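You operate a simulated robot arm through the tools that you are given. There is no shell and no other tool.

You run a simulated two-armed robot. Do the job below in one go: nothing can be reset, and whatever is moved stays where it is left.

Task
Push the three square caps home on the square tubes of their colours.

Only the result counts: the job must be done as asked and must still hold three seconds after the hand-in. Knocking over, shifting, dropping, spilling or breaking anything else fails it. Lids that push on must go on centred and level and be pressed home; caps that screw on are set level and turned clockwise until they are tight.

Robot
Two 7-joint arms with four-finger grippers on one trunk that stands fixed in place. Base frame: the origin is at the foot of the trunk, x ahead of it, y to its left, z up; the work surface is at about z = 860. Lengths are in mm, angles in rad, forces in N, time in s.
The left shoulder is at [40, 181, 1304], the right one opposite. With the tool pointing down near the work surface each hand reaches from about 240 to 820 mm from the base axis, measured 20 degrees to its own side. Payload 3.67 kg a hand.
The tool frame of a hand sits at the grasp point between the pads (the TCP): z along the fingers, y along the line on which they close. The tips reach 28 mm beyond it. Largest opening 112 mm; the body of the gripper starts 73 mm behind the TCP.
Orientation is told as [roll, pitch, yaw] about the base's x, y, z axes, in that order, counted from this pose: with the fingers straight down and closing along the base's y, the tool's x points along the base's -x, its y along +y and its z along -z.

Tools
- The arms move only by the tool servo_tool. It takes "left_targets", "right_targets" or both (then of equal length, played together; a hand with none holds still); each is a list of rows, each a list of 7 numbers: the shift along the base's x, y, z in units of 25 mm (1.0 is 25 mm), then the turn, a rotation vector about the base's x, y, z in units of 6 degrees (1.0 is 6 degrees), then the opening, from 0 (shut) to 1 (fully open). In form: [[dx, dy, dz, wx, wy, wz, fingers], ...]. A call has 1 to 20 rows; each row shifts and turns the commanded pose from where the row before left it. A call with a number of a shift or a turn outside -1 to 1 is refused whole. Rows are played at 5 a second. More than 50 mm and 0.15 rad between two rows, or a gripper value outside its range, and nothing of the call is played. Where a pose cannot be reached the arm comes as near as it can. A force on the tool above 40 N (or 10 N above the force at the start of the call, whichever is more), or a blocked arm, ends the call early, and 0.2 s more pass. Each finger halts on what it meets, pressing with about 30 N; the grip force reading is that of the motor and also rises with nothing between the fingers. The clock runs only during rows and for 0.2 s after the last one: add rows that do not move to give the fingers time. The reply holds the time, the measured pose of the TCP, the force on the tool along the base axes, the opening and the grip force, in the units named above and with some noise, with the torque about the TCP (base axes, N m) and any sound that the robot's microphone picked up.
- Cameras (640 x 400 px; columns grow to the right, rows downward): "scene" is now at [103.5, -1.6, 1519.6]; the picture's right is [-0.02, -1.00, 0.00], its down [-0.70, 0.01, -0.71] and it looks along [0.71, -0.01, -0.70] (base axes); focal length 356 px, centre (320, 200). "left" rides on the left gripper at [60, 18, -104] in its tool frame; the picture's right is [-0.29, 0.96, 0.00], its down [-0.80, -0.24, -0.55] and it looks along [-0.53, -0.16, 0.83] (tool axes); focal length 234 px, centre (320, 200). "right" rides on the right gripper at [60, -18, -104] in its tool frame; the picture's right is [0.29, 0.96, 0.00], its down [-0.80, 0.24, -0.55] and it looks along [-0.53, 0.16, 0.83] (tool axes); focal length 234 px, centre (320, 200). There is no depth. A picture from a camera that has moved, and an enlarged one, comes with that camera's place and axes in the base frame and with its lens.
- grab_frame(camera): a new picture of that camera. No time passes.
- lift_body(by): slides the trunk up (or, below 0, down) by that many mm; the arms and the scene camera ride with it, the base frame stays. It gives what a move gives, with no picture.
- pan_tilt(pan, tilt): turns the head with the scene camera to pan (to the left, within 1.501 rad either way) and tilt (down, from -0.506 to 1.204), counted from straight ahead of the robot. It gives what a move gives.
- zoom(camera, box): a new picture of the part [left, top, right, bottom] of that camera's present view, enlarged. No time passes.
- hand_in(): hands the job in; it is judged then, once.

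Nothing tells you positions but the pictures and the camera data. Unless the task says otherwise, let go and move clear before handing in.

The tools are called after ">>>" by a JSON object that holds its "fn" and its "kwargs". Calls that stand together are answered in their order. servo_tool: Moves the arms, as the interface text tells. Its arguments: {"type":"object","properties":{"left_targets":{"type":"array","items":{"type":"array","items":{"type":"number"}}},"right_targets":{"type":"array","items":{"type":"array","items":{"type":"number"}}}},"required":[]} The other tools are called the same way: lift_body (by) slides the trunk up or down; pan_tilt (pan, tilt) turns the head that bears the scene camera; grab_frame (camera) takes a picture; zoom (camera, box) takes an enlarged picture of a part of a camera's view; hand_in () hands the job in.

At the start:

```text
t: 0.0
left_tool_pos: [514.1, 178.1, 1164.3]
left_orientation: [0.0, 0.001, 0.0]
left_wrist_force: [-0.2, -0.6, -0.4]
left_wrist_torque: [0.01, -0.01, -0.05]
left_grip_width: 111.9
left_grip_force: 0.0
right_tool_pos: [531.6, -246.3, 1191.7]
right_orientation: [0.001, -0.001, 0.0]
right_wrist_force: [0.8, -0.2, -0.1]
right_wrist_torque: [-0.01, 0.0, -0.01]
right_grip_width: 112.1
right_grip_force: 0.0
trunk travel left (down, up): [-425.0, 89.0]
head pan, tilt: [-0.019, 0.777]
```

scene: 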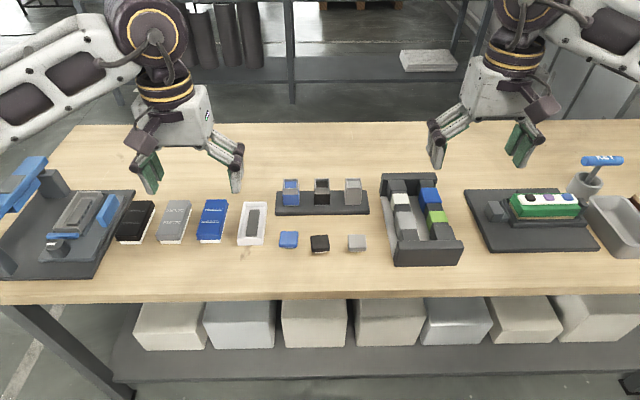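
right: 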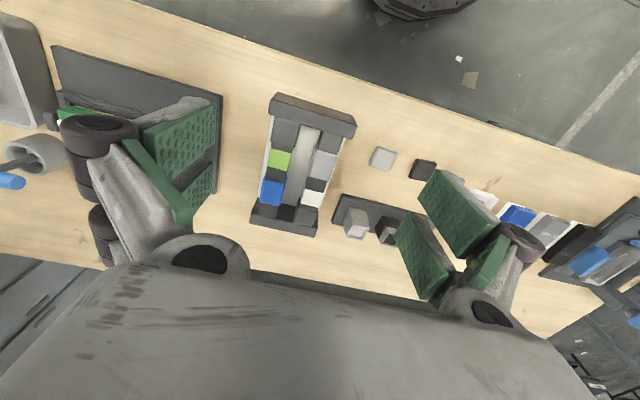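
left: 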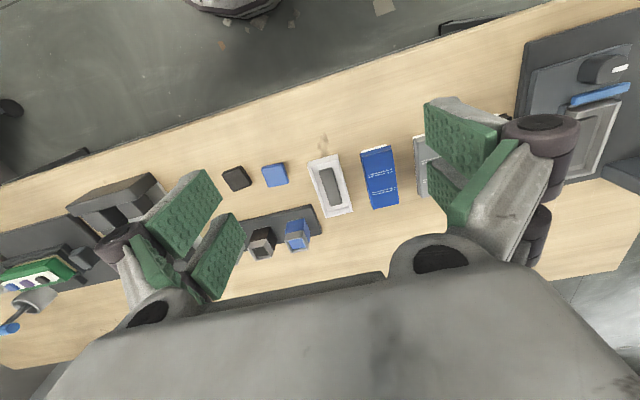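

The scene shows a rack with three square tubes (blue, black, grey) in the middle of the table and three matching caps lying in front of it. I'll take enlarged pictures first to measure them.

>>> {"fn": "zoom", "kwargs": {"camera": "scene", "box": [260, 160, 388, 260]}}

>>> {"fn": "zoom", "kwargs": {"camera": "left", "box": [200, 140, 328, 270]}}

>>> {"fn": "zoom", "kwargs": {"camera": "right", "box": [320, 130, 450, 260]}}

```text
4.00 times, centred on (324, 210) of scene
camera zoom: at [103.5, -1.6, 1519.6], right [-0.02, -1.0, 0.0], down [-0.7, 0.01, -0.71], along [0.71, -0.01, -0.7], focal length 1424 px, centre (304, 160)
```

zoom: 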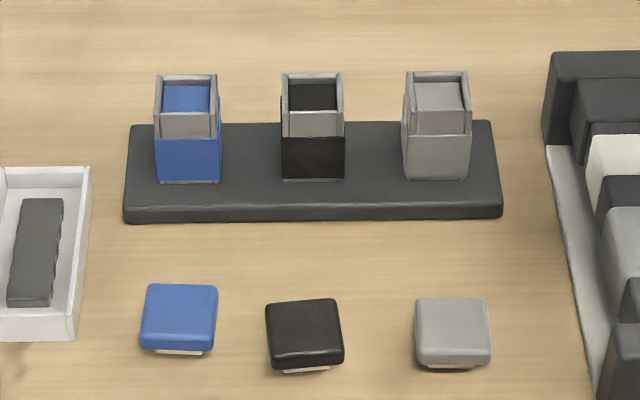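

```text
3.08 times, centred on (264, 205) of left
camera zoom: at [453.6, 195.9, 1267.7], right [0.29, 0.96, 0.0], down [0.8, -0.24, 0.55], along [0.53, -0.16, -0.83], focal length 720 px, centre (492, 185)
```

zoom: 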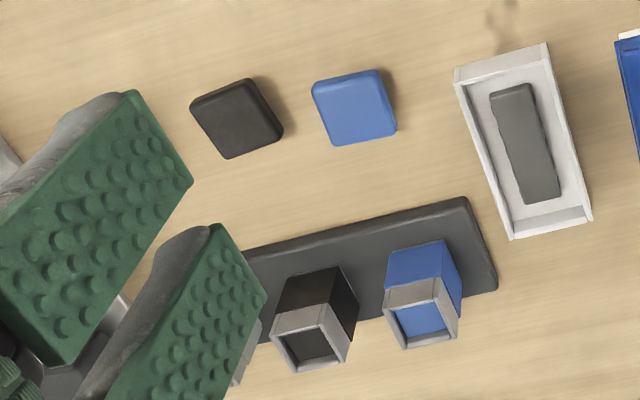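

```text
3.08 times, centred on (385, 195) of right
camera zoom: at [471.3, -264.8, 1296.0], right [-0.29, 0.96, 0.0], down [0.8, 0.24, 0.55], along [0.53, 0.16, -0.83], focal length 720 px, centre (120, 215)
```

zoom: 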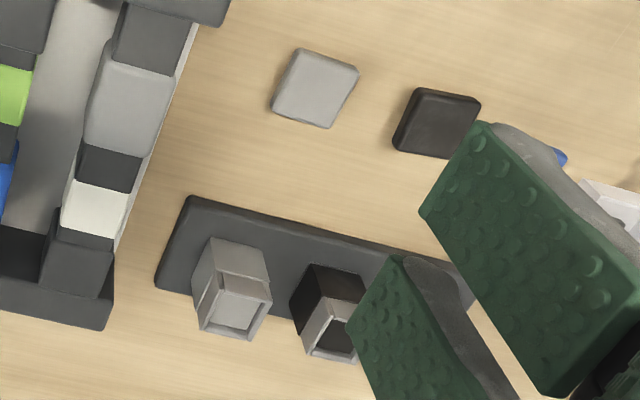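

The caps look about 44 mm wide, but I can't yet tell how each one fits its tube. I'll zoom in further on the caps and the tubes.

>>> {"fn": "zoom", "kwargs": {"camera": "scene", "box": [272, 222, 336, 262]}}

>>> {"fn": "zoom", "kwargs": {"camera": "scene", "box": [324, 222, 388, 262]}}

>>> {"fn": "zoom", "kwargs": {"camera": "scene", "box": [272, 172, 336, 212]}}

>>> {"fn": "zoom", "kwargs": {"camera": "scene", "box": [316, 172, 380, 212]}}

```text
10.00 times, centred on (304, 242) of scene
camera zoom: at [103.5, -1.6, 1519.6], right [-0.02, -1.0, 0.0], down [-0.7, 0.01, -0.71], along [0.71, -0.01, -0.7], focal length 3560 px, centre (480, -220)
```

zoom: 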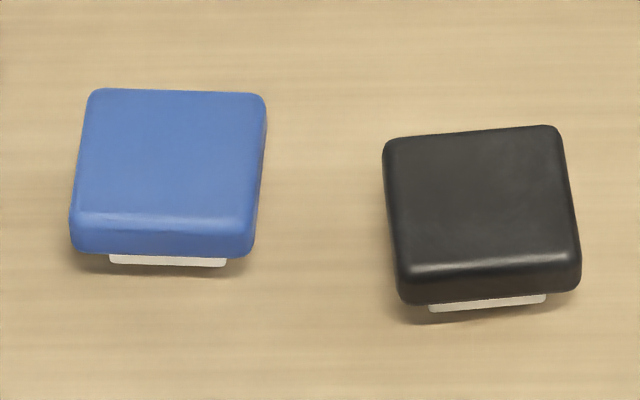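

```text
10.00 times, centred on (356, 242) of scene
camera zoom: at [103.5, -1.6, 1519.6], right [-0.02, -1.0, 0.0], down [-0.7, 0.01, -0.71], along [0.71, -0.01, -0.7], focal length 3560 px, centre (-40, -220)
```

zoom: 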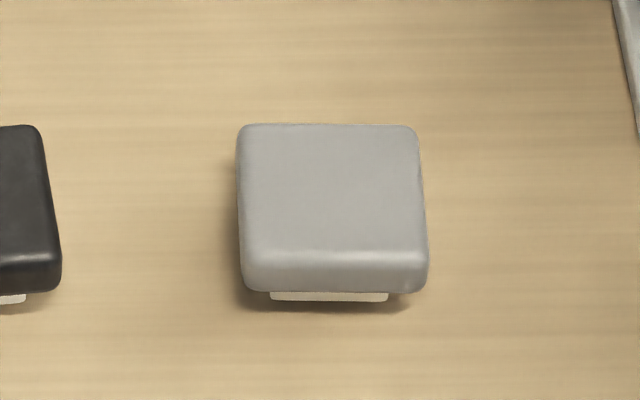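

```text
10.00 times, centred on (304, 192) of scene
camera zoom: at [103.5, -1.6, 1519.6], right [-0.02, -1.0, 0.0], down [-0.7, 0.01, -0.71], along [0.71, -0.01, -0.7], focal length 3560 px, centre (480, 280)
```

zoom: 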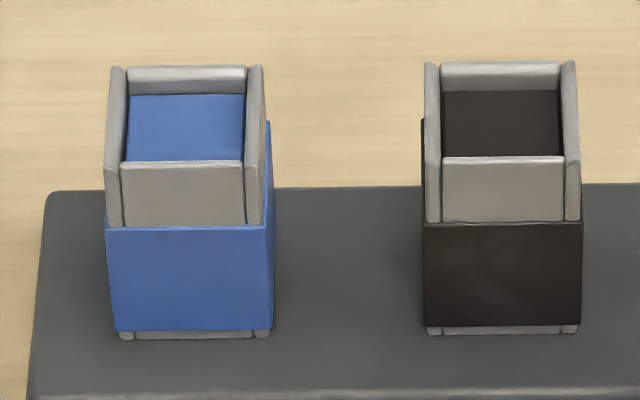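

```text
10.00 times, centred on (348, 192) of scene
camera zoom: at [103.5, -1.6, 1519.6], right [-0.02, -1.0, 0.0], down [-0.7, 0.01, -0.71], along [0.71, -0.01, -0.7], focal length 3560 px, centre (40, 280)
```

zoom: 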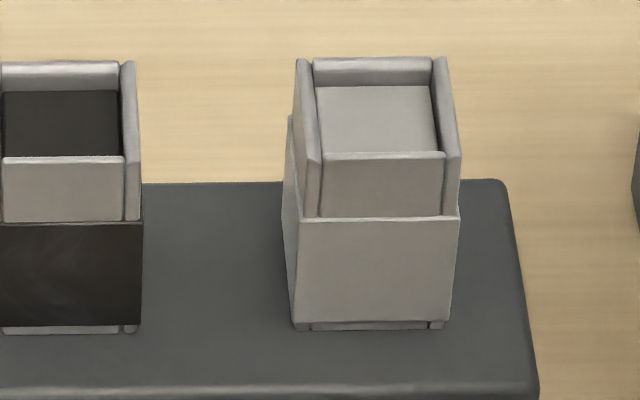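

Each cap has a coloured head of about 44 mm with a light plug underneath that goes into the tube's square hole. I put the blue cap near (627, 60) and the tube tops near z ≈ 930, and I'll bring the left hand above the blue cap for a closer look with its camera.

>>> {"fn": "servo_tool", "kwargs": {"left_targets": [[0.646, -0.674, -0.937, 0, 0, 0, 1], [0.646, -0.674, -0.937, 0, 0, 0, 1], [0.646, -0.674, -0.937, 0, 0, 0, 1], [0.646, -0.674, -0.937, 0, 0, 0, 1], [0.646, -0.674, -0.937, 0, 0, 0, 1], [0.646, -0.674, -0.937, 0, 0, 0, 1], [0.646, -0.674, -0.937, 0, 0, 0, 1], [0, 0, 0, 0, 0, 0, 1], [0, 0, 0, 0, 0, 0, 1]]}}

>>> {"fn": "grab_frame", "kwargs": {"camera": "left"}}

>>> {"fn": "grab_frame", "kwargs": {"camera": "scene"}}

```text
t: 2.0
left_tool_pos: [626.6, 60.2, 999.8]
left_orientation: [0.004, 0.0, -0.001]
left_wrist_force: [0.7, -0.6, -0.2]
left_wrist_torque: [0.03, 0.0, 0.02]
left_grip_width: 112.0
left_grip_force: 0.0
right_tool_pos: [530.1, -245.9, 1190.1]
right_orientation: [0.002, -0.001, -0.001]
right_wrist_force: [1.2, 0.5, 0.2]
right_wrist_torque: [-0.01, 0.0, 0.03]
right_grip_width: 112.2
right_grip_force: 0.1
trunk travel left (down, up): [-425.0, 89.0]
head pan, tilt: [-0.019, 0.777]
```

```text
taken
camera left: at [566.1, 77.8, 1103.7], right [0.29, 0.96, 0.0], down [0.8, -0.24, 0.55], along [0.53, -0.16, -0.83], focal length 234 px, centre (320, 200)
```

left: 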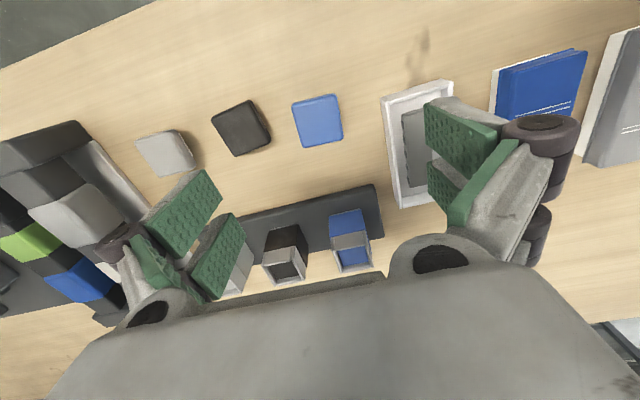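

```text
taken
camera scene: at [103.4, -1.6, 1519.6], right [-0.02, -1.0, 0.0], down [-0.7, 0.01, -0.71], along [0.71, -0.01, -0.7], focal length 356 px, centre (320, 200)
```

scene: 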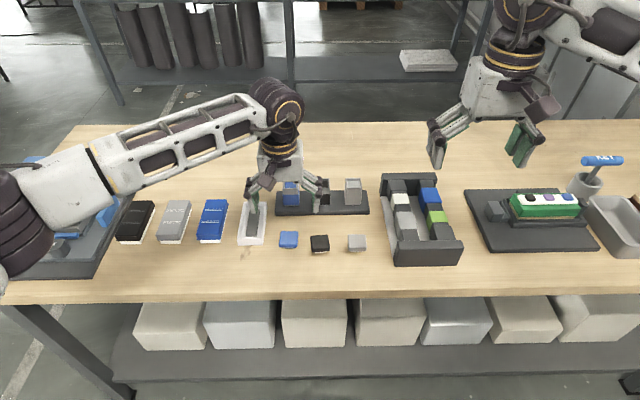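

The left hand is now roughly over the blue cap. I'll zoom the wrist camera on the caps and tubes to measure them.

>>> {"fn": "zoom", "kwargs": {"camera": "left", "box": [280, 85, 360, 155]}}

>>> {"fn": "zoom", "kwargs": {"camera": "left", "box": [240, 190, 400, 290]}}

>>> {"fn": "zoom", "kwargs": {"camera": "left", "box": [200, 85, 280, 165]}}

```text
5.71 times, centred on (320, 120) of left
camera zoom: at [566.1, 77.8, 1103.7], right [0.29, 0.96, 0.0], down [0.8, -0.24, 0.55], along [0.53, -0.16, -0.83], focal length 1338 px, centre (320, 657)
```

zoom: 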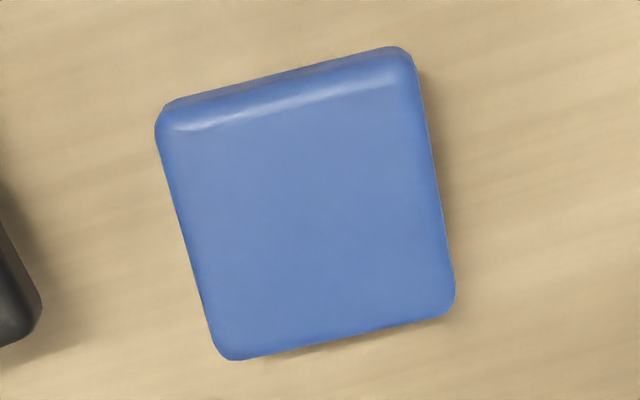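

```text
4.00 times, centred on (320, 240) of left
camera zoom: at [566.1, 77.8, 1103.7], right [0.29, 0.96, 0.0], down [0.8, -0.24, 0.55], along [0.53, -0.16, -0.83], focal length 937 px, centre (320, 40)
```

zoom: 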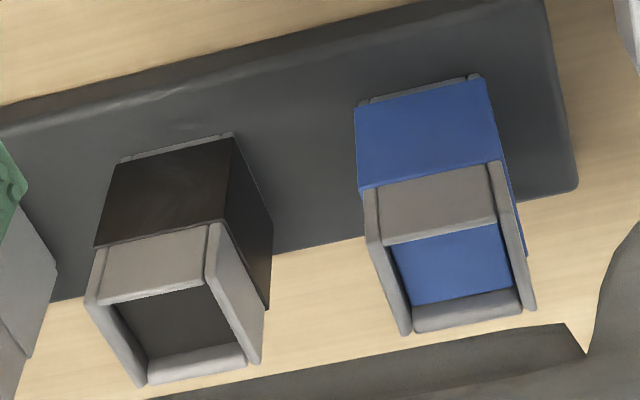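

```text
5.00 times, centred on (240, 125) of left
camera zoom: at [566.1, 77.8, 1103.7], right [0.29, 0.96, 0.0], down [0.8, -0.24, 0.55], along [0.53, -0.16, -0.83], focal length 1171 px, centre (720, 575)
```

zoom: 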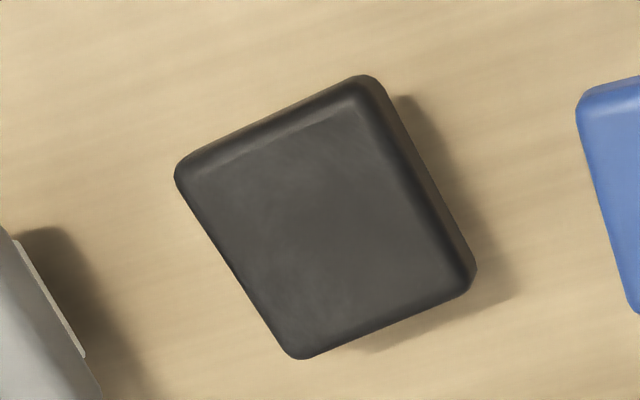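

The wrist and scene views agree on the blue cap: top near z ≈ 889, centre about (623, 59.5), turned about −5°. Next I'll move the left hand over the blue and black tubes and look straight down their holes.

>>> {"fn": "servo_tool", "kwargs": {"left_targets": [[0.8, 0, 0.2, 0, 0, 0, 1], [0.9, 0, 0.2, 0, 0, 0, 1], [0.9, 0, 0.2, 0, 0, 0, 1], [0.9, -0.2, 0, 0, 0, 0, 1], [0.8, -0.2, 0, 0, 0, 0, 1], [0, 0, 0, 0, 0, 0, 1], [0, 0, 0, 0, 0, 0, 1]]}}

>>> {"fn": "grab_frame", "kwargs": {"camera": "left"}}

>>> {"fn": "zoom", "kwargs": {"camera": "left", "box": [240, 130, 360, 205]}}

```text
t: 3.6
left_tool_pos: [734.6, 51.3, 1016.1]
left_orientation: [0.003, 0.001, 0.0]
left_wrist_force: [-1.1, 0.0, 0.6]
left_wrist_torque: [-0.01, -0.02, -0.01]
left_grip_width: 111.9
left_grip_force: 0.1
right_tool_pos: [531.6, -245.3, 1190.8]
right_orientation: [0.001, 0.0, 0.0]
right_wrist_force: [0.0, -0.8, -0.5]
right_wrist_torque: [-0.01, -0.01, 0.01]
right_grip_width: 112.1
right_grip_force: 0.0
trunk travel left (down, up): [-425.0, 89.0]
head pan, tilt: [-0.019, 0.777]
```

```text
taken
camera left: at [674.9, 67.5, 1119.8], right [0.29, 0.96, 0.0], down [0.8, -0.24, 0.55], along [0.53, -0.16, -0.83], focal length 234 px, centre (320, 200)
```

left: 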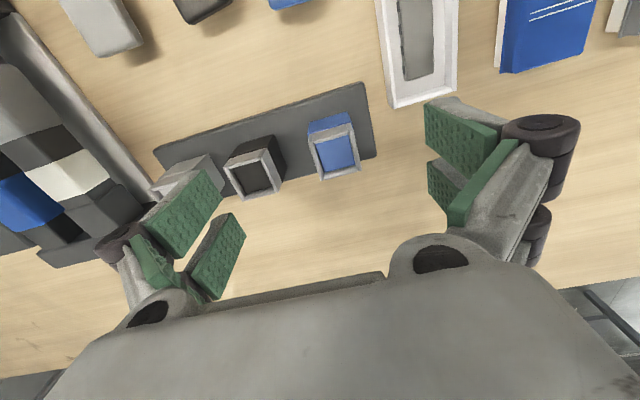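

```text
5.33 times, centred on (300, 168) of left
camera zoom: at [674.9, 67.5, 1119.8], right [0.29, 0.96, 0.0], down [0.8, -0.24, 0.55], along [0.53, -0.16, -0.83], focal length 1249 px, centre (427, 373)
```

zoom: 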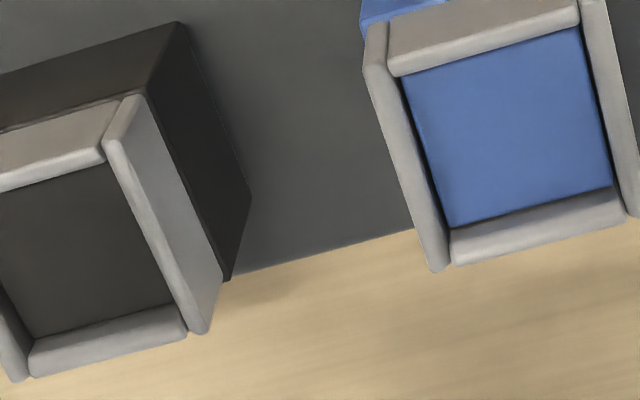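

The hole has a coloured floor that looks shallow. I'll zoom in on each tube top to check its depth.

>>> {"fn": "zoom", "kwargs": {"camera": "left", "box": [300, 105, 370, 190]}}

>>> {"fn": "zoom", "kwargs": {"camera": "left", "box": [215, 125, 300, 210]}}

>>> {"fn": "zoom", "kwargs": {"camera": "left", "box": [140, 80, 400, 242]}}

```text
4.71 times, centred on (335, 148) of left
camera zoom: at [674.9, 67.5, 1119.8], right [0.29, 0.96, 0.0], down [0.8, -0.24, 0.55], along [0.53, -0.16, -0.83], focal length 1102 px, centre (249, 447)
```

zoom: 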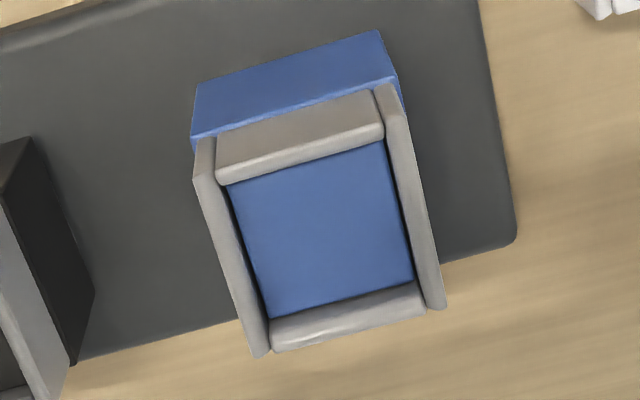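

```text
4.71 times, centred on (258, 168) of left
camera zoom: at [674.9, 67.5, 1119.8], right [0.29, 0.96, 0.0], down [0.8, -0.24, 0.55], along [0.53, -0.16, -0.83], focal length 1102 px, centre (614, 353)
```

zoom: 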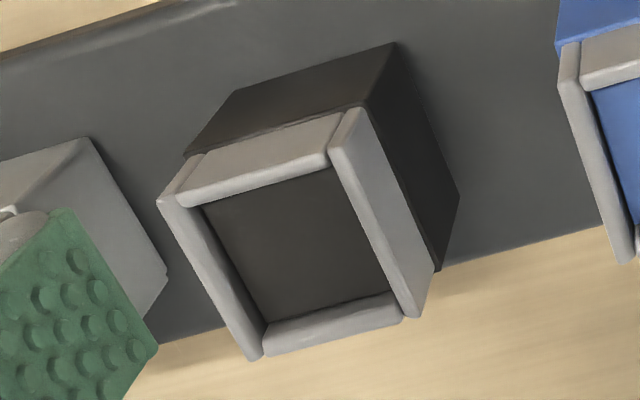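

```text
2.46 times, centred on (270, 161) of left
camera zoom: at [674.9, 67.5, 1119.8], right [0.29, 0.96, 0.0], down [0.8, -0.24, 0.55], along [0.53, -0.16, -0.83], focal length 576 px, centre (443, 296)
```

zoom: 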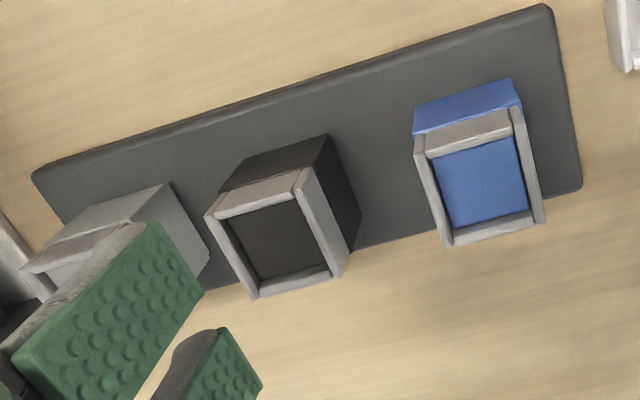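

The tube floors sit only about 6 mm below the rims, so I want to see the underside of a cap before fitting one. I'll go back over the blue cap, turn the hand to match it and stop above it.

>>> {"fn": "servo_tool", "kwargs": {"left_targets": [[-0.893, 0.066, -0.128, 0, 0, -0.15, 0.64], [-0.893, 0.066, -0.128, 0, 0, -0.15, 0.64], [-0.893, 0.066, -0.128, 0, 0, -0.15, 0.64], [-0.893, 0.066, -0.128, 0, 0, -0.15, 0.64], [-0.893, 0.066, -0.128, 0, 0, -0.15, 0.64], [0, 0, -0.8, 0, 0, 0, 0.64], [0, 0, -0.8, 0, 0, 0, 0.64], [0, 0, 0, 0, 0, 0, 0.64], [0, 0, 0, 0, 0, 0, 0.64]]}}

>>> {"fn": "grab_frame", "kwargs": {"camera": "left"}}

>>> {"fn": "zoom", "kwargs": {"camera": "scene", "box": [240, 180, 368, 260]}}

```text
t: 5.6
left_tool_pos: [622.9, 55.8, 958.7]
left_orientation: [0.002, 0.001, -0.079]
left_wrist_force: [0.5, 0.0, -0.2]
left_wrist_torque: [0.01, -0.01, -0.02]
left_grip_width: 71.5
left_grip_force: 0.0
right_tool_pos: [529.8, -245.6, 1191.2]
right_orientation: [0.0, 0.0, 0.001]
right_wrist_force: [0.6, 0.1, -0.2]
right_wrist_torque: [0.01, 0.01, 0.0]
right_grip_width: 112.0
right_grip_force: 0.0
trunk travel left (down, up): [-425.0, 89.0]
head pan, tilt: [-0.019, 0.777]
```

```text
taken
camera left: at [564.4, 78.9, 1062.6], right [0.36, 0.93, 0.0], down [0.78, -0.3, 0.55], along [0.52, -0.2, -0.83], focal length 234 px, centre (320, 200)
```

left: 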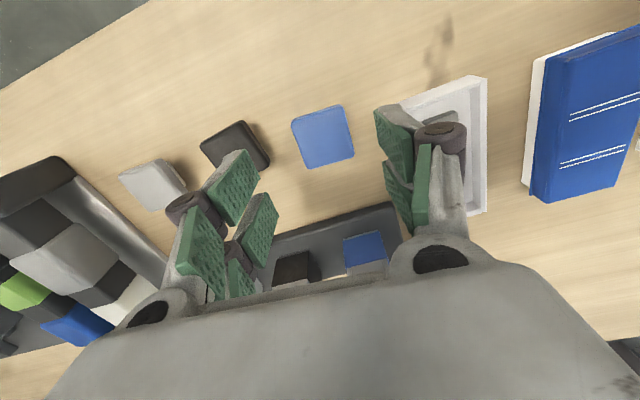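

```text
5.00 times, centred on (304, 220) of scene
camera zoom: at [103.8, -1.7, 1519.6], right [-0.02, -1.0, 0.0], down [-0.7, 0.01, -0.71], along [0.71, -0.01, -0.7], focal length 1780 px, centre (400, 100)
```

zoom: 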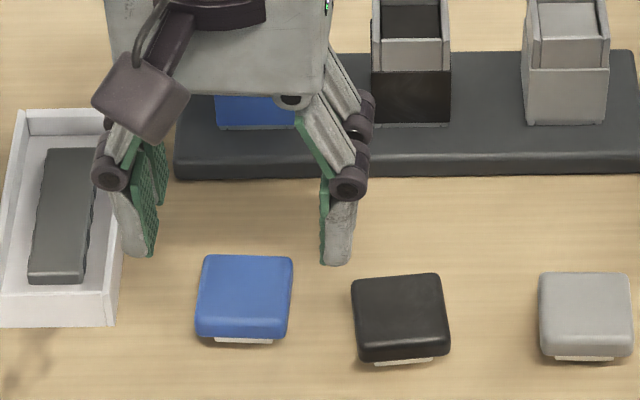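

The hand is over the blue cap, a few mm off to the right. I'll zoom in to get the offset before going down.

>>> {"fn": "zoom", "kwargs": {"camera": "left", "box": [280, 95, 370, 185]}}

```text
4.44 times, centred on (325, 140) of left
camera zoom: at [564.4, 78.9, 1062.6], right [0.36, 0.93, 0.0], down [0.78, -0.3, 0.55], along [0.52, -0.2, -0.83], focal length 1041 px, centre (298, 467)
```

zoom: 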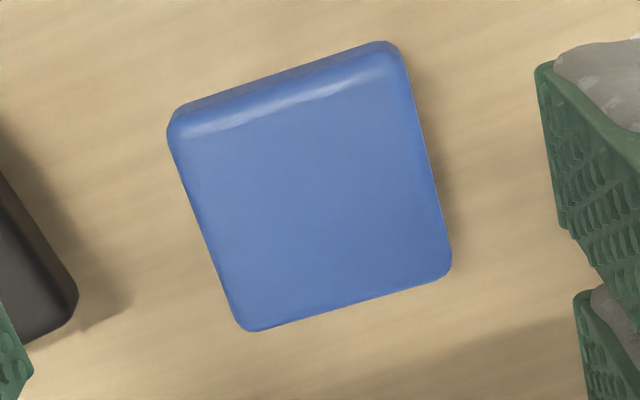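

The blue cap's centre is about 4 mm to +y of the tool and the yaw matches. I'll narrow the opening to stay clear of the black cap, shift over, go down, grip and lift.

>>> {"fn": "servo_tool", "kwargs": {"left_targets": [[0, 0.167, 0, 0, 0, 0, 0.54], [0, 0, 0, 0, 0, 0, 0.54], [0, 0, -0.85, 0, 0, 0, 0.54], [0, 0, -0.85, 0, 0, 0, 0.54], [0, 0, -0.8, 0, 0, 0, 0.54], [0, 0, 0, 0, 0, 0, 0.54]]}}

>>> {"fn": "zoom", "kwargs": {"camera": "scene", "box": [240, 180, 368, 260]}}

>>> {"fn": "grab_frame", "kwargs": {"camera": "left"}}

```text
t: 7.0
left_tool_pos: [622.3, 61.7, 894.6]
left_orientation: [0.001, 0.002, -0.079]
left_wrist_force: [0.4, 0.1, -0.9]
left_wrist_torque: [0.01, 0.0, 0.02]
left_grip_width: 60.4
left_grip_force: 0.0
right_tool_pos: [531.0, -245.4, 1190.8]
right_orientation: [0.0, -0.001, 0.002]
right_wrist_force: [0.4, -0.6, -1.1]
right_wrist_torque: [0.03, -0.01, 0.02]
right_grip_width: 112.1
right_grip_force: 0.2
trunk travel left (down, up): [-425.0, 89.0]
head pan, tilt: [-0.019, 0.777]
```

```text
5.00 times, centred on (304, 220) of scene
camera zoom: at [103.3, -1.6, 1519.6], right [-0.02, -1.0, 0.0], down [-0.7, 0.01, -0.71], along [0.71, -0.01, -0.7], focal length 1780 px, centre (400, 100)
```

zoom: 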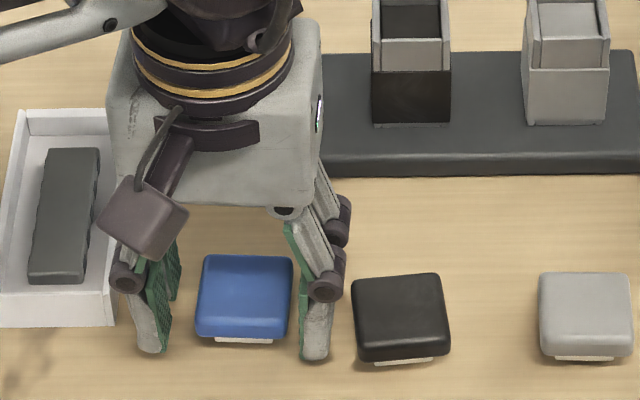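

```text
taken
camera left: at [563.9, 84.7, 999.0], right [0.36, 0.93, 0.0], down [0.78, -0.3, 0.55], along [0.52, -0.2, -0.83], focal length 234 px, centre (320, 200)
```

left: 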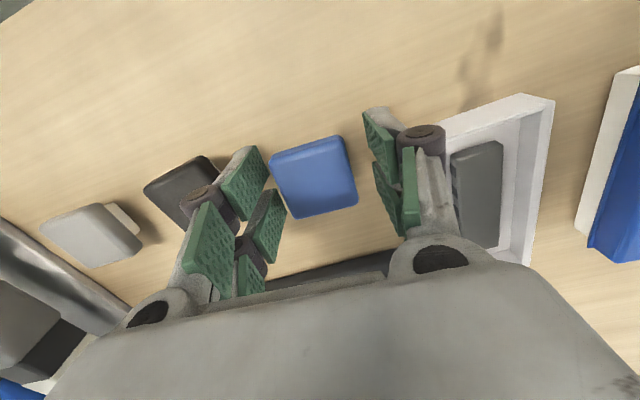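

The pads straddle the blue head. I'll correct 1.5 mm in y and close slowly.

>>> {"fn": "servo_tool", "kwargs": {"left_targets": [[0, -0.06, 0, 0, 0, 0, 0.5], [0, 0, 0, 0, 0, 0, 0.46], [0, 0, 0, 0, 0, 0, 0.43], [0, 0, 0, 0, 0, 0, 0.41], [0, 0, 0, 0, 0, 0, 0.38], [0, 0, 0, 0, 0, 0, 0.35], [0, 0, 0, 0, 0, 0, 0.3], [0, 0, 0, 0, 0, 0, 0.2], [0, 0, 0, 0, 0, 0, 0.2]]}}

>>> {"fn": "grab_frame", "kwargs": {"camera": "left"}}

>>> {"fn": "zoom", "kwargs": {"camera": "scene", "box": [240, 200, 336, 260]}}

```text
t: 9.0
left_tool_pos: [622.7, 60.7, 895.1]
left_orientation: [0.0, 0.002, -0.077]
left_wrist_force: [0.0, -0.1, 0.6]
left_wrist_torque: [0.03, 0.0, -0.02]
left_grip_width: 40.6
left_grip_force: 29.9
right_tool_pos: [531.4, -245.4, 1191.4]
right_orientation: [0.0, 0.0, 0.0]
right_wrist_force: [0.5, 0.0, 0.5]
right_wrist_torque: [-0.03, 0.01, -0.04]
right_grip_width: 111.9
right_grip_force: 0.1
trunk travel left (down, up): [-425.0, 89.0]
head pan, tilt: [-0.019, 0.777]
```

```text
taken
camera left: at [564.0, 83.0, 999.5], right [0.36, 0.93, 0.0], down [0.78, -0.3, 0.55], along [0.52, -0.2, -0.83], focal length 234 px, centre (320, 200)
```

left: 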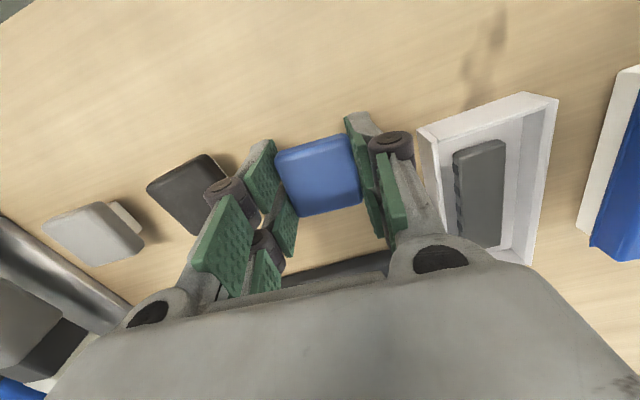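

```text
6.67 times, centred on (288, 230) of scene
camera zoom: at [103.4, -1.7, 1519.6], right [-0.02, -1.0, 0.0], down [-0.7, 0.01, -0.71], along [0.71, -0.01, -0.7], focal length 2373 px, centre (533, 0)
```

zoom: 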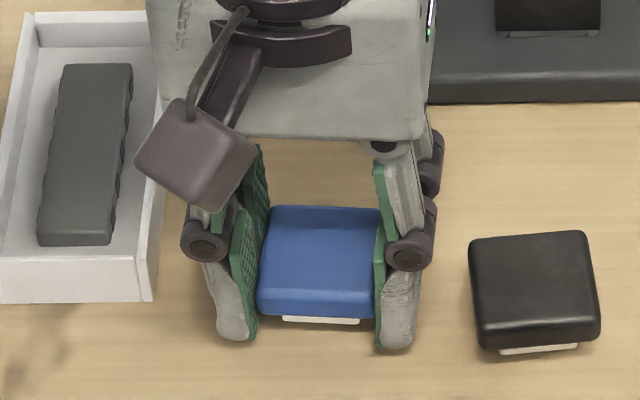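

The blue cap is gripped, 40.6 mm across. The grey cap's plug shows from the side in this view, so I'll zoom on it to judge the plug's shape, then lift.

>>> {"fn": "zoom", "kwargs": {"camera": "left", "box": [30, 180, 160, 280]}}

>>> {"fn": "servo_tool", "kwargs": {"left_targets": [[0, 0, 0.3, 0, 0, 0, 0.2], [0, 0, 0.8, 0, 0, 0, 0.2], [0, 0, 1, 0, 0, 0, 0.2], [0, 0, 1, 0, 0, 0, 0.2], [0, 0, 1, 0, 0, 0, 0.2], [0, 0, 1, 0, 0, 0, 0.2], [0, 0, 0, 0, 0, 0, 0.2]]}}

>>> {"fn": "grab_frame", "kwargs": {"camera": "scene"}}

>>> {"fn": "grab_frame", "kwargs": {"camera": "left"}}

>>> {"fn": "grab_frame", "kwargs": {"camera": "right"}}

```text
4.00 times, centred on (95, 230) of left
camera zoom: at [564.0, 83.0, 999.5], right [0.36, 0.93, 0.0], down [0.78, -0.3, 0.55], along [0.52, -0.2, -0.83], focal length 937 px, centre (1220, 80)
```

zoom: 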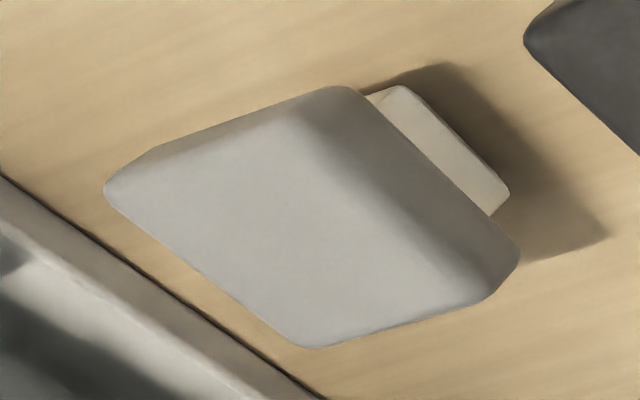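

```text
t: 10.6
left_tool_pos: [623.1, 57.9, 1023.7]
left_orientation: [0.0, 0.001, -0.08]
left_wrist_force: [0.3, -0.2, -0.6]
left_wrist_torque: [-0.02, -0.01, 0.0]
left_grip_width: 40.6
left_grip_force: 29.4
right_tool_pos: [530.9, -244.7, 1191.3]
right_orientation: [-0.001, -0.001, 0.0]
right_wrist_force: [-0.8, -0.3, -0.5]
right_wrist_torque: [-0.01, -0.01, -0.03]
right_grip_width: 112.2
right_grip_force: 0.0
trunk travel left (down, up): [-425.0, 89.0]
head pan, tilt: [-0.019, 0.777]
```

```text
taken
camera scene: at [103.8, -1.5, 1519.5], right [-0.02, -1.0, 0.0], down [-0.7, 0.01, -0.71], along [0.71, -0.01, -0.7], focal length 356 px, centre (320, 200)
```

scene: 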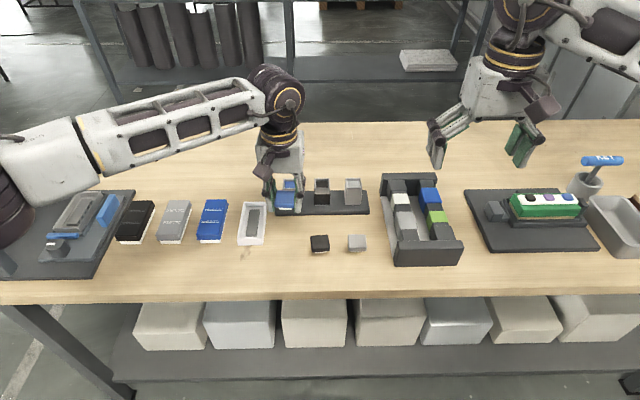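

```text
taken
camera left: at [565.1, 80.9, 1127.1], right [0.36, 0.93, 0.0], down [0.78, -0.3, 0.55], along [0.52, -0.2, -0.83], focal length 234 px, centre (320, 200)
```

left: 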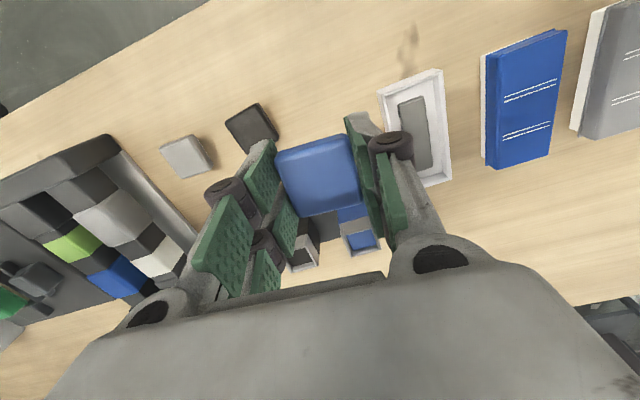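

```text
taken
camera right: at [471.6, -264.7, 1295.9], right [-0.29, 0.96, 0.0], down [0.8, 0.24, 0.55], along [0.53, 0.16, -0.83], focal length 234 px, centre (320, 200)
```

right: 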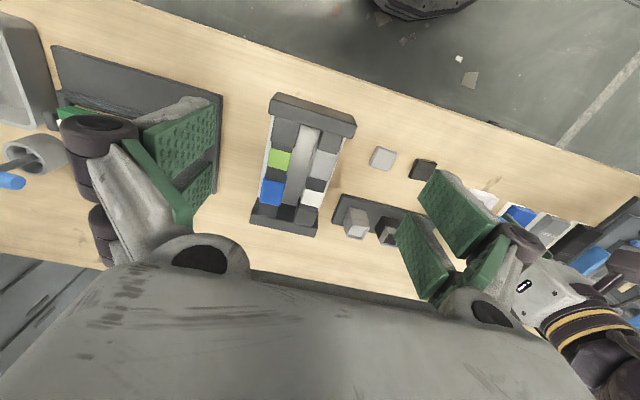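

The plug is a light box narrower than the head. I'll raise the cap to head height and see it side-on with the scene camera, to learn its plug length and how it sits in the fingers.

>>> {"fn": "servo_tool", "kwargs": {"left_targets": [[-0.3, 0, 1, 0, 0, 0, 0.2], [-0.3, 0, 1, 0, 0, 0, 0.2], [-0.3, 0, 1, 0, 0, 0, 0.2], [-0.3, 0, 1, 0, 0, 0, 0.2], [-0.3, 0, 1, 0, 0, 0, 0.2], [-0.3, 0, 1, 0, 0, 0, 0.2], [-0.3, 0, 1, 0, 0, 0, 0.2], [-0.3, 0, 1, 0, 0, 0, 0.2], [-0.3, 0, 1, 0, 0, 0, 0.2], [-0.3, 0, 1, 0, 0, 0, 0.2], [-0.3, 0, 1, 0, 0, 0, 0.2], [-0.3, 0, 1, 0, 0, 0.25, 0.2], [-0.3, 0, 1, 0, 0, 0.25, 0.2], [0, 0, 0, 0, 0, 0.25, 0.2], [0, 0, 0, 0, 0, 0, 0.2]]}}

>>> {"fn": "pan_tilt", "kwargs": {"pan": 0.0, "tilt": 0.4}}

>>> {"fn": "grab_frame", "kwargs": {"camera": "scene"}}

```text
t: 13.8
left_tool_pos: [525.9, 62.6, 1348.0]
left_orientation: [0.0, 0.0, 0.001]
left_wrist_force: [-0.1, 0.0, 0.4]
left_wrist_torque: [-0.01, 0.03, -0.01]
left_grip_width: 40.7
left_grip_force: 29.9
right_tool_pos: [531.3, -246.0, 1190.2]
right_orientation: [0.001, 0.0, 0.0]
right_wrist_force: [0.1, -0.3, -0.5]
right_wrist_torque: [-0.05, -0.02, -0.01]
right_grip_width: 112.2
right_grip_force: 0.1
trunk travel left (down, up): [-425.0, 89.0]
head pan, tilt: [-0.019, 0.777]
```

```text
t: 14.7
left_tool_pos: [524.0, 61.4, 1347.8]
left_orientation: [0.001, -0.001, 0.0]
left_wrist_force: [-0.2, -0.3, -0.8]
left_wrist_torque: [-0.03, -0.03, -0.03]
left_grip_width: 40.6
left_grip_force: 29.8
right_tool_pos: [530.7, -245.0, 1191.2]
right_orientation: [0.0, 0.0, 0.0]
right_wrist_force: [-0.4, 0.2, -0.5]
right_wrist_torque: [0.0, -0.01, -0.04]
right_grip_width: 112.1
right_grip_force: 0.1
trunk travel left (down, up): [-425.0, 89.0]
head pan, tilt: [0.0, 0.4]
```

```text
taken
camera scene: at [114.3, 0.0, 1552.8], right [0.0, -1.0, 0.0], down [-0.39, 0.0, -0.92], along [0.92, 0.0, -0.39], focal length 356 px, centre (320, 200)
```

scene: 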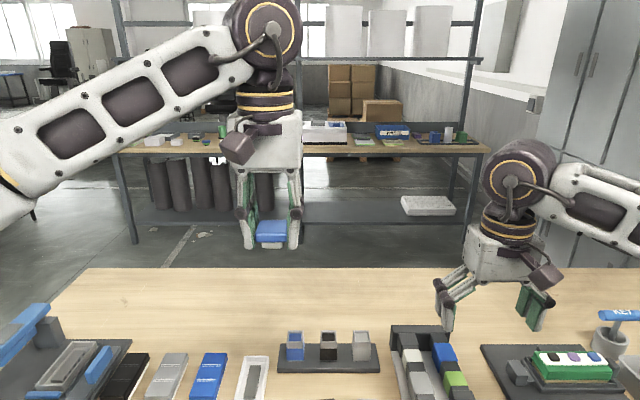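

>>> {"fn": "zoom", "kwargs": {"camera": "scene", "box": [236, 200, 308, 260]}}

>>> {"fn": "zoom", "kwargs": {"camera": "scene", "box": [275, 320, 385, 380]}}

```text
6.67 times, centred on (272, 230) of scene
camera zoom: at [114.3, 0.0, 1552.8], right [0.0, -1.0, 0.0], down [-0.39, 0.0, -0.92], along [0.92, 0.0, -0.39], focal length 2373 px, centre (640, 0)
```

zoom: 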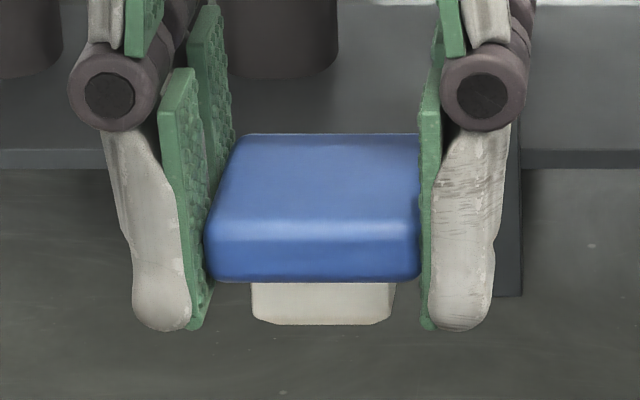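

```text
5.82 times, centred on (330, 350) of scene
camera zoom: at [114.3, 0.0, 1552.8], right [0.0, -1.0, 0.0], down [-0.39, 0.0, -0.92], along [0.92, 0.0, -0.39], focal length 2071 px, centre (262, -673)
```

zoom: 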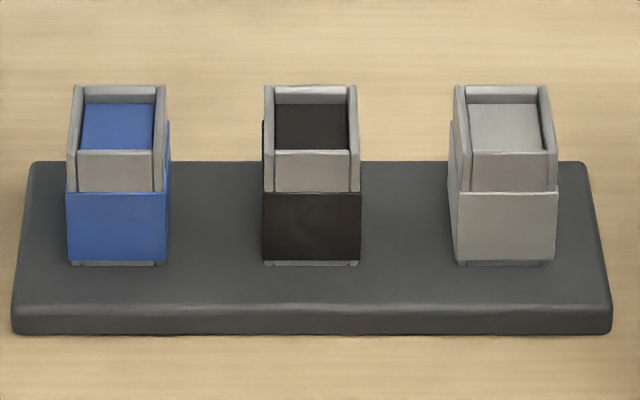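

The plug measures about 27 mm square and 13 mm long with chamfered corners, and the hole is about 30 mm, so I have roughly 1.3 mm to spare each way. I'll zoom tightly on each tube top to fix their centres.

>>> {"fn": "zoom", "kwargs": {"camera": "scene", "box": [280, 326, 312, 370]}}

>>> {"fn": "zoom", "kwargs": {"camera": "scene", "box": [312, 326, 344, 370]}}

>>> {"fn": "zoom", "kwargs": {"camera": "scene", "box": [344, 326, 376, 370]}}

>>> {"fn": "zoom", "kwargs": {"camera": "scene", "box": [275, 340, 385, 384]}}

```text
9.09 times, centred on (296, 348) of scene
camera zoom: at [114.3, 0.0, 1552.8], right [0.0, -1.0, 0.0], down [-0.39, 0.0, -0.92], along [0.92, 0.0, -0.39], focal length 3236 px, centre (538, -1146)
```

zoom: 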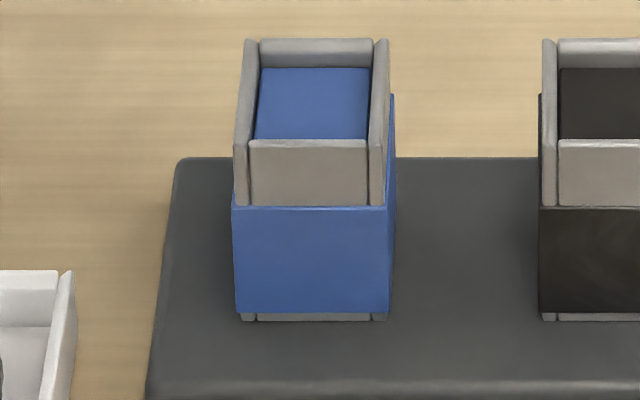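

```text
9.09 times, centred on (328, 348) of scene
camera zoom: at [114.3, 0.0, 1552.8], right [0.0, -1.0, 0.0], down [-0.39, 0.0, -0.92], along [0.92, 0.0, -0.39], focal length 3236 px, centre (247, -1146)
```

zoom: 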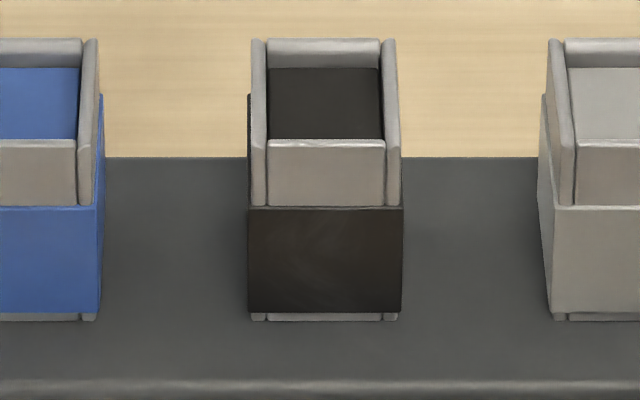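

```text
9.09 times, centred on (360, 348) of scene
camera zoom: at [114.3, 0.0, 1552.8], right [0.0, -1.0, 0.0], down [-0.39, 0.0, -0.92], along [0.92, 0.0, -0.39], focal length 3236 px, centre (-44, -1146)
```

zoom: 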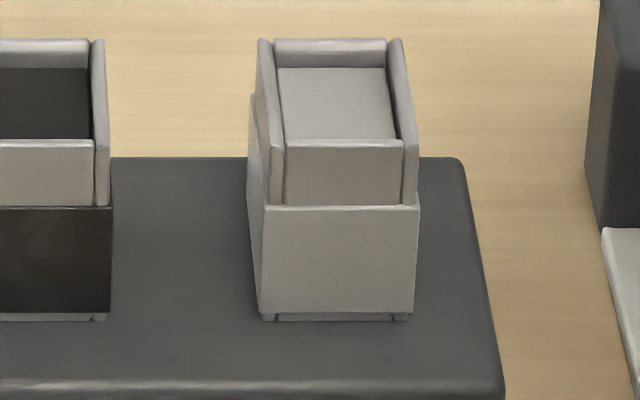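

```text
5.82 times, centred on (330, 362) of scene
camera zoom: at [114.3, 0.0, 1552.8], right [0.0, -1.0, 0.0], down [-0.39, 0.0, -0.92], along [0.92, 0.0, -0.39], focal length 2071 px, centre (262, -742)
```

zoom: 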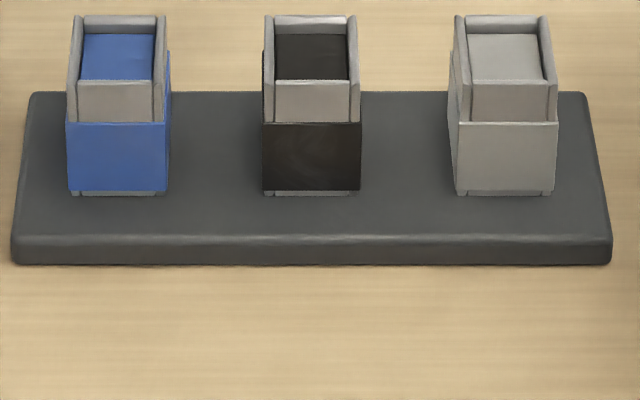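

The rack is square to the robot, with tube centres at about y = 57.8, −20 and −98, x ≈ 758 and rim z ≈ 935. I'll carry the blue cap to a hover above its tube.

>>> {"fn": "servo_tool", "kwargs": {"left_targets": [[0.62, -0.01, -0.955, 0, 0, 0, 0.2], [0.62, -0.01, -0.955, 0, 0, 0, 0.2], [0.62, -0.01, -0.955, 0, 0, 0, 0.2], [0.62, -0.01, -0.955, 0, 0, 0, 0.2], [0.62, -0.01, -0.955, 0, 0, 0, 0.2], [0.62, -0.01, -0.955, 0, 0, 0, 0.2], [0.62, -0.01, -0.955, 0, 0, 0, 0.2], [0.62, -0.01, -0.955, 0, 0, 0, 0.2], [0.62, -0.01, -0.955, 0, 0, 0, 0.2], [0.62, -0.01, -0.955, 0, 0, 0, 0.2], [0.62, -0.01, -0.955, 0, 0, 0, 0.2], [0.62, -0.01, -0.955, 0, 0, 0, 0.2], [0.62, -0.01, -0.955, 0, 0, 0, 0.2], [0.62, -0.01, -0.955, 0, 0, 0, 0.2], [0.62, -0.01, -0.955, 0, 0, 0, 0.2], [0, 0, 0, 0, 0, 0, 0.2], [0, 0, 0, 0, 0, 0, 0.2]]}}

>>> {"fn": "grab_frame", "kwargs": {"camera": "left"}}

>>> {"fn": "zoom", "kwargs": {"camera": "scene", "box": [260, 300, 340, 370]}}

>>> {"fn": "grab_frame", "kwargs": {"camera": "scene"}}

```text
t: 18.2
left_tool_pos: [759.2, 59.4, 991.9]
left_orientation: [-0.001, 0.0, 0.001]
left_wrist_force: [0.3, 0.0, -0.6]
left_wrist_torque: [0.0, 0.0, 0.03]
left_grip_width: 40.7
left_grip_force: 29.6
right_tool_pos: [531.4, -245.8, 1192.3]
right_orientation: [0.001, 0.0, -0.001]
right_wrist_force: [-0.1, 0.2, -0.9]
right_wrist_torque: [-0.02, 0.02, 0.01]
right_grip_width: 112.1
right_grip_force: 0.2
trunk travel left (down, up): [-425.0, 89.0]
head pan, tilt: [0.0, 0.4]
```

```text
taken
camera left: at [697.0, 76.8, 1095.1], right [0.29, 0.96, 0.0], down [0.8, -0.24, 0.55], along [0.53, -0.16, -0.83], focal length 234 px, centre (320, 200)
```

left: 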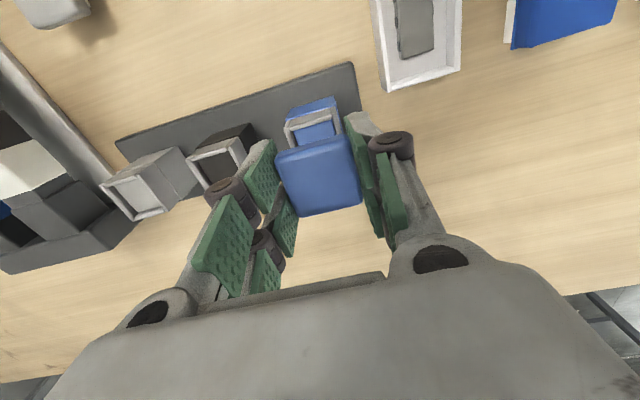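

```text
5.71 times, centred on (300, 335) of scene
camera zoom: at [114.5, 0.3, 1552.8], right [0.0, -1.0, 0.0], down [-0.39, 0.0, -0.92], along [0.92, 0.0, -0.39], focal length 2034 px, centre (434, -571)
```

zoom: 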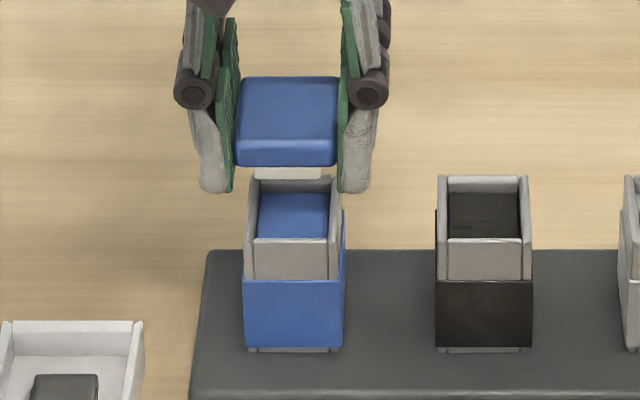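

```text
taken
camera scene: at [114.5, 0.3, 1552.8], right [0.0, -1.0, 0.0], down [-0.39, 0.0, -0.92], along [0.92, 0.0, -0.39], focal length 356 px, centre (320, 200)
```

scene: 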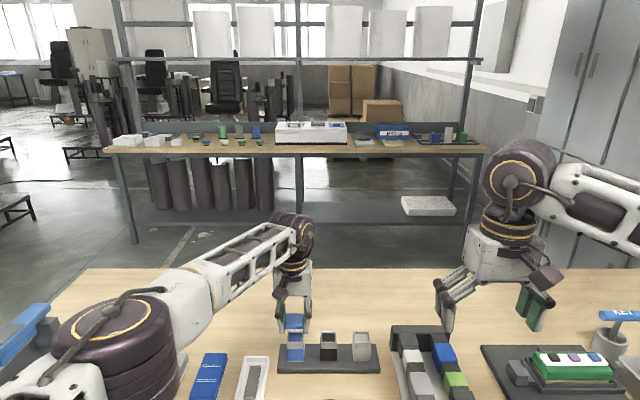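

The cap hovers over the blue tube. I'll zoom tightly from both cameras to get the residual offset.

>>> {"fn": "zoom", "kwargs": {"camera": "scene", "box": [280, 310, 320, 365]}}

>>> {"fn": "zoom", "kwargs": {"camera": "left", "box": [265, 80, 375, 230]}}

```text
7.27 times, centred on (300, 338) of scene
camera zoom: at [114.5, 0.3, 1552.8], right [0.0, -1.0, 0.0], down [-0.39, 0.0, -0.92], along [0.92, 0.0, -0.39], focal length 2589 px, centre (466, -800)
```

zoom: 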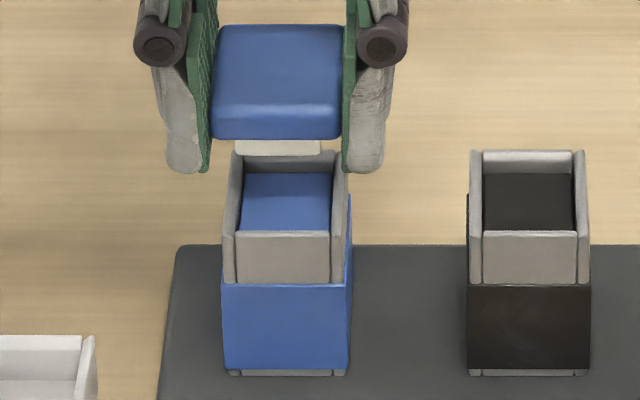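

```text
2.67 times, centred on (320, 155) of left
camera zoom: at [697.0, 76.8, 1095.1], right [0.29, 0.96, 0.0], down [0.8, -0.24, 0.55], along [0.53, -0.16, -0.83], focal length 624 px, centre (320, 320)
```

zoom: 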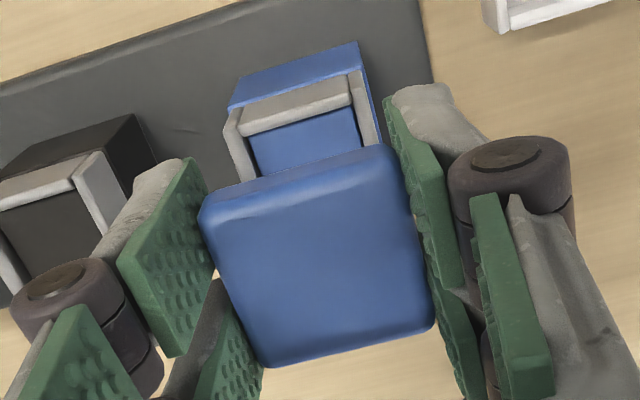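

Re-checking both views, the table seems nearer z ≈ 864, which puts the tube centre at about x ≈ 754.5 and the rim at z ≈ 939. I'll shift slightly and lower to just above the rim to compare them directly.

>>> {"fn": "servo_tool", "kwargs": {"left_targets": [[-0.1, -0.03, -0.3, 0, 0, 0, 0.2], [0, 0, -0.3, 0, 0, 0, 0.2], [0, 0, -0.1, 0, 0, 0, 0.2], [0, 0, 0, 0, 0, 0, 0.2], [0, 0, 0, 0, 0, 0, 0.2]]}}

>>> {"fn": "zoom", "kwargs": {"camera": "scene", "box": [280, 310, 320, 365]}}

>>> {"fn": "zoom", "kwargs": {"camera": "left", "box": [265, 80, 375, 230]}}

>>> {"fn": "zoom", "kwargs": {"camera": "right", "box": [330, 180, 450, 260]}}

```text
t: 19.4
left_tool_pos: [754.9, 58.7, 972.8]
left_orientation: [0.003, -0.001, 0.001]
left_wrist_force: [0.2, -0.3, 0.0]
left_wrist_torque: [0.03, -0.03, 0.02]
left_grip_width: 40.8
left_grip_force: 30.1
right_tool_pos: [530.6, -247.1, 1191.0]
right_orientation: [0.001, 0.0, 0.001]
right_wrist_force: [-0.8, -0.1, -0.1]
right_wrist_torque: [-0.01, 0.01, -0.04]
right_grip_width: 112.1
right_grip_force: 0.0
trunk travel left (down, up): [-425.0, 89.0]
head pan, tilt: [0.0, 0.4]
```

```text
7.27 times, centred on (300, 338) of scene
camera zoom: at [114.6, -0.2, 1552.8], right [0.0, -1.0, 0.0], down [-0.39, 0.0, -0.92], along [0.92, 0.0, -0.39], focal length 2589 px, centre (466, -800)
```

zoom: 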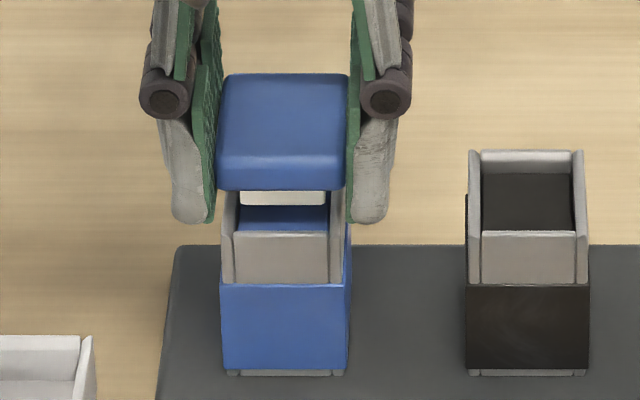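

```text
2.67 times, centred on (320, 155) of left
camera zoom: at [694.9, 75.2, 1076.8], right [0.29, 0.96, 0.0], down [0.8, -0.24, 0.55], along [0.53, -0.16, -0.83], focal length 624 px, centre (320, 320)
```

zoom: 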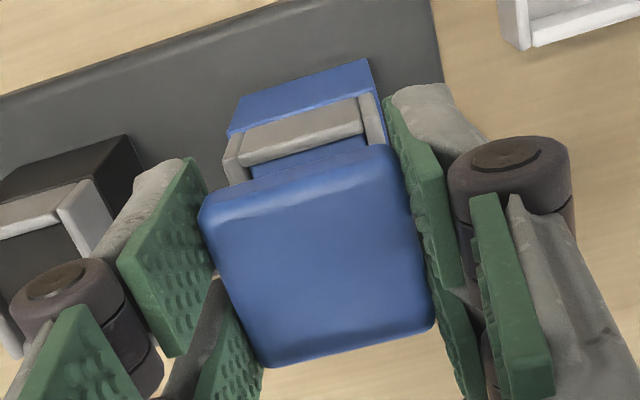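

```text
5.00 times, centred on (390, 220) of right
camera zoom: at [471.5, -265.0, 1295.9], right [-0.29, 0.96, 0.0], down [0.8, 0.24, 0.55], along [0.53, 0.16, -0.83], focal length 1171 px, centre (-30, 100)
```

zoom: 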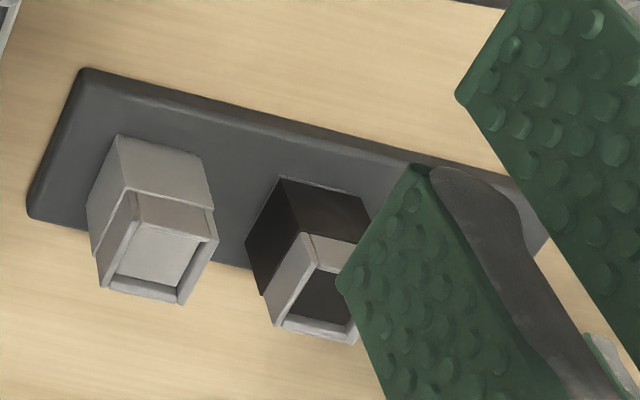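

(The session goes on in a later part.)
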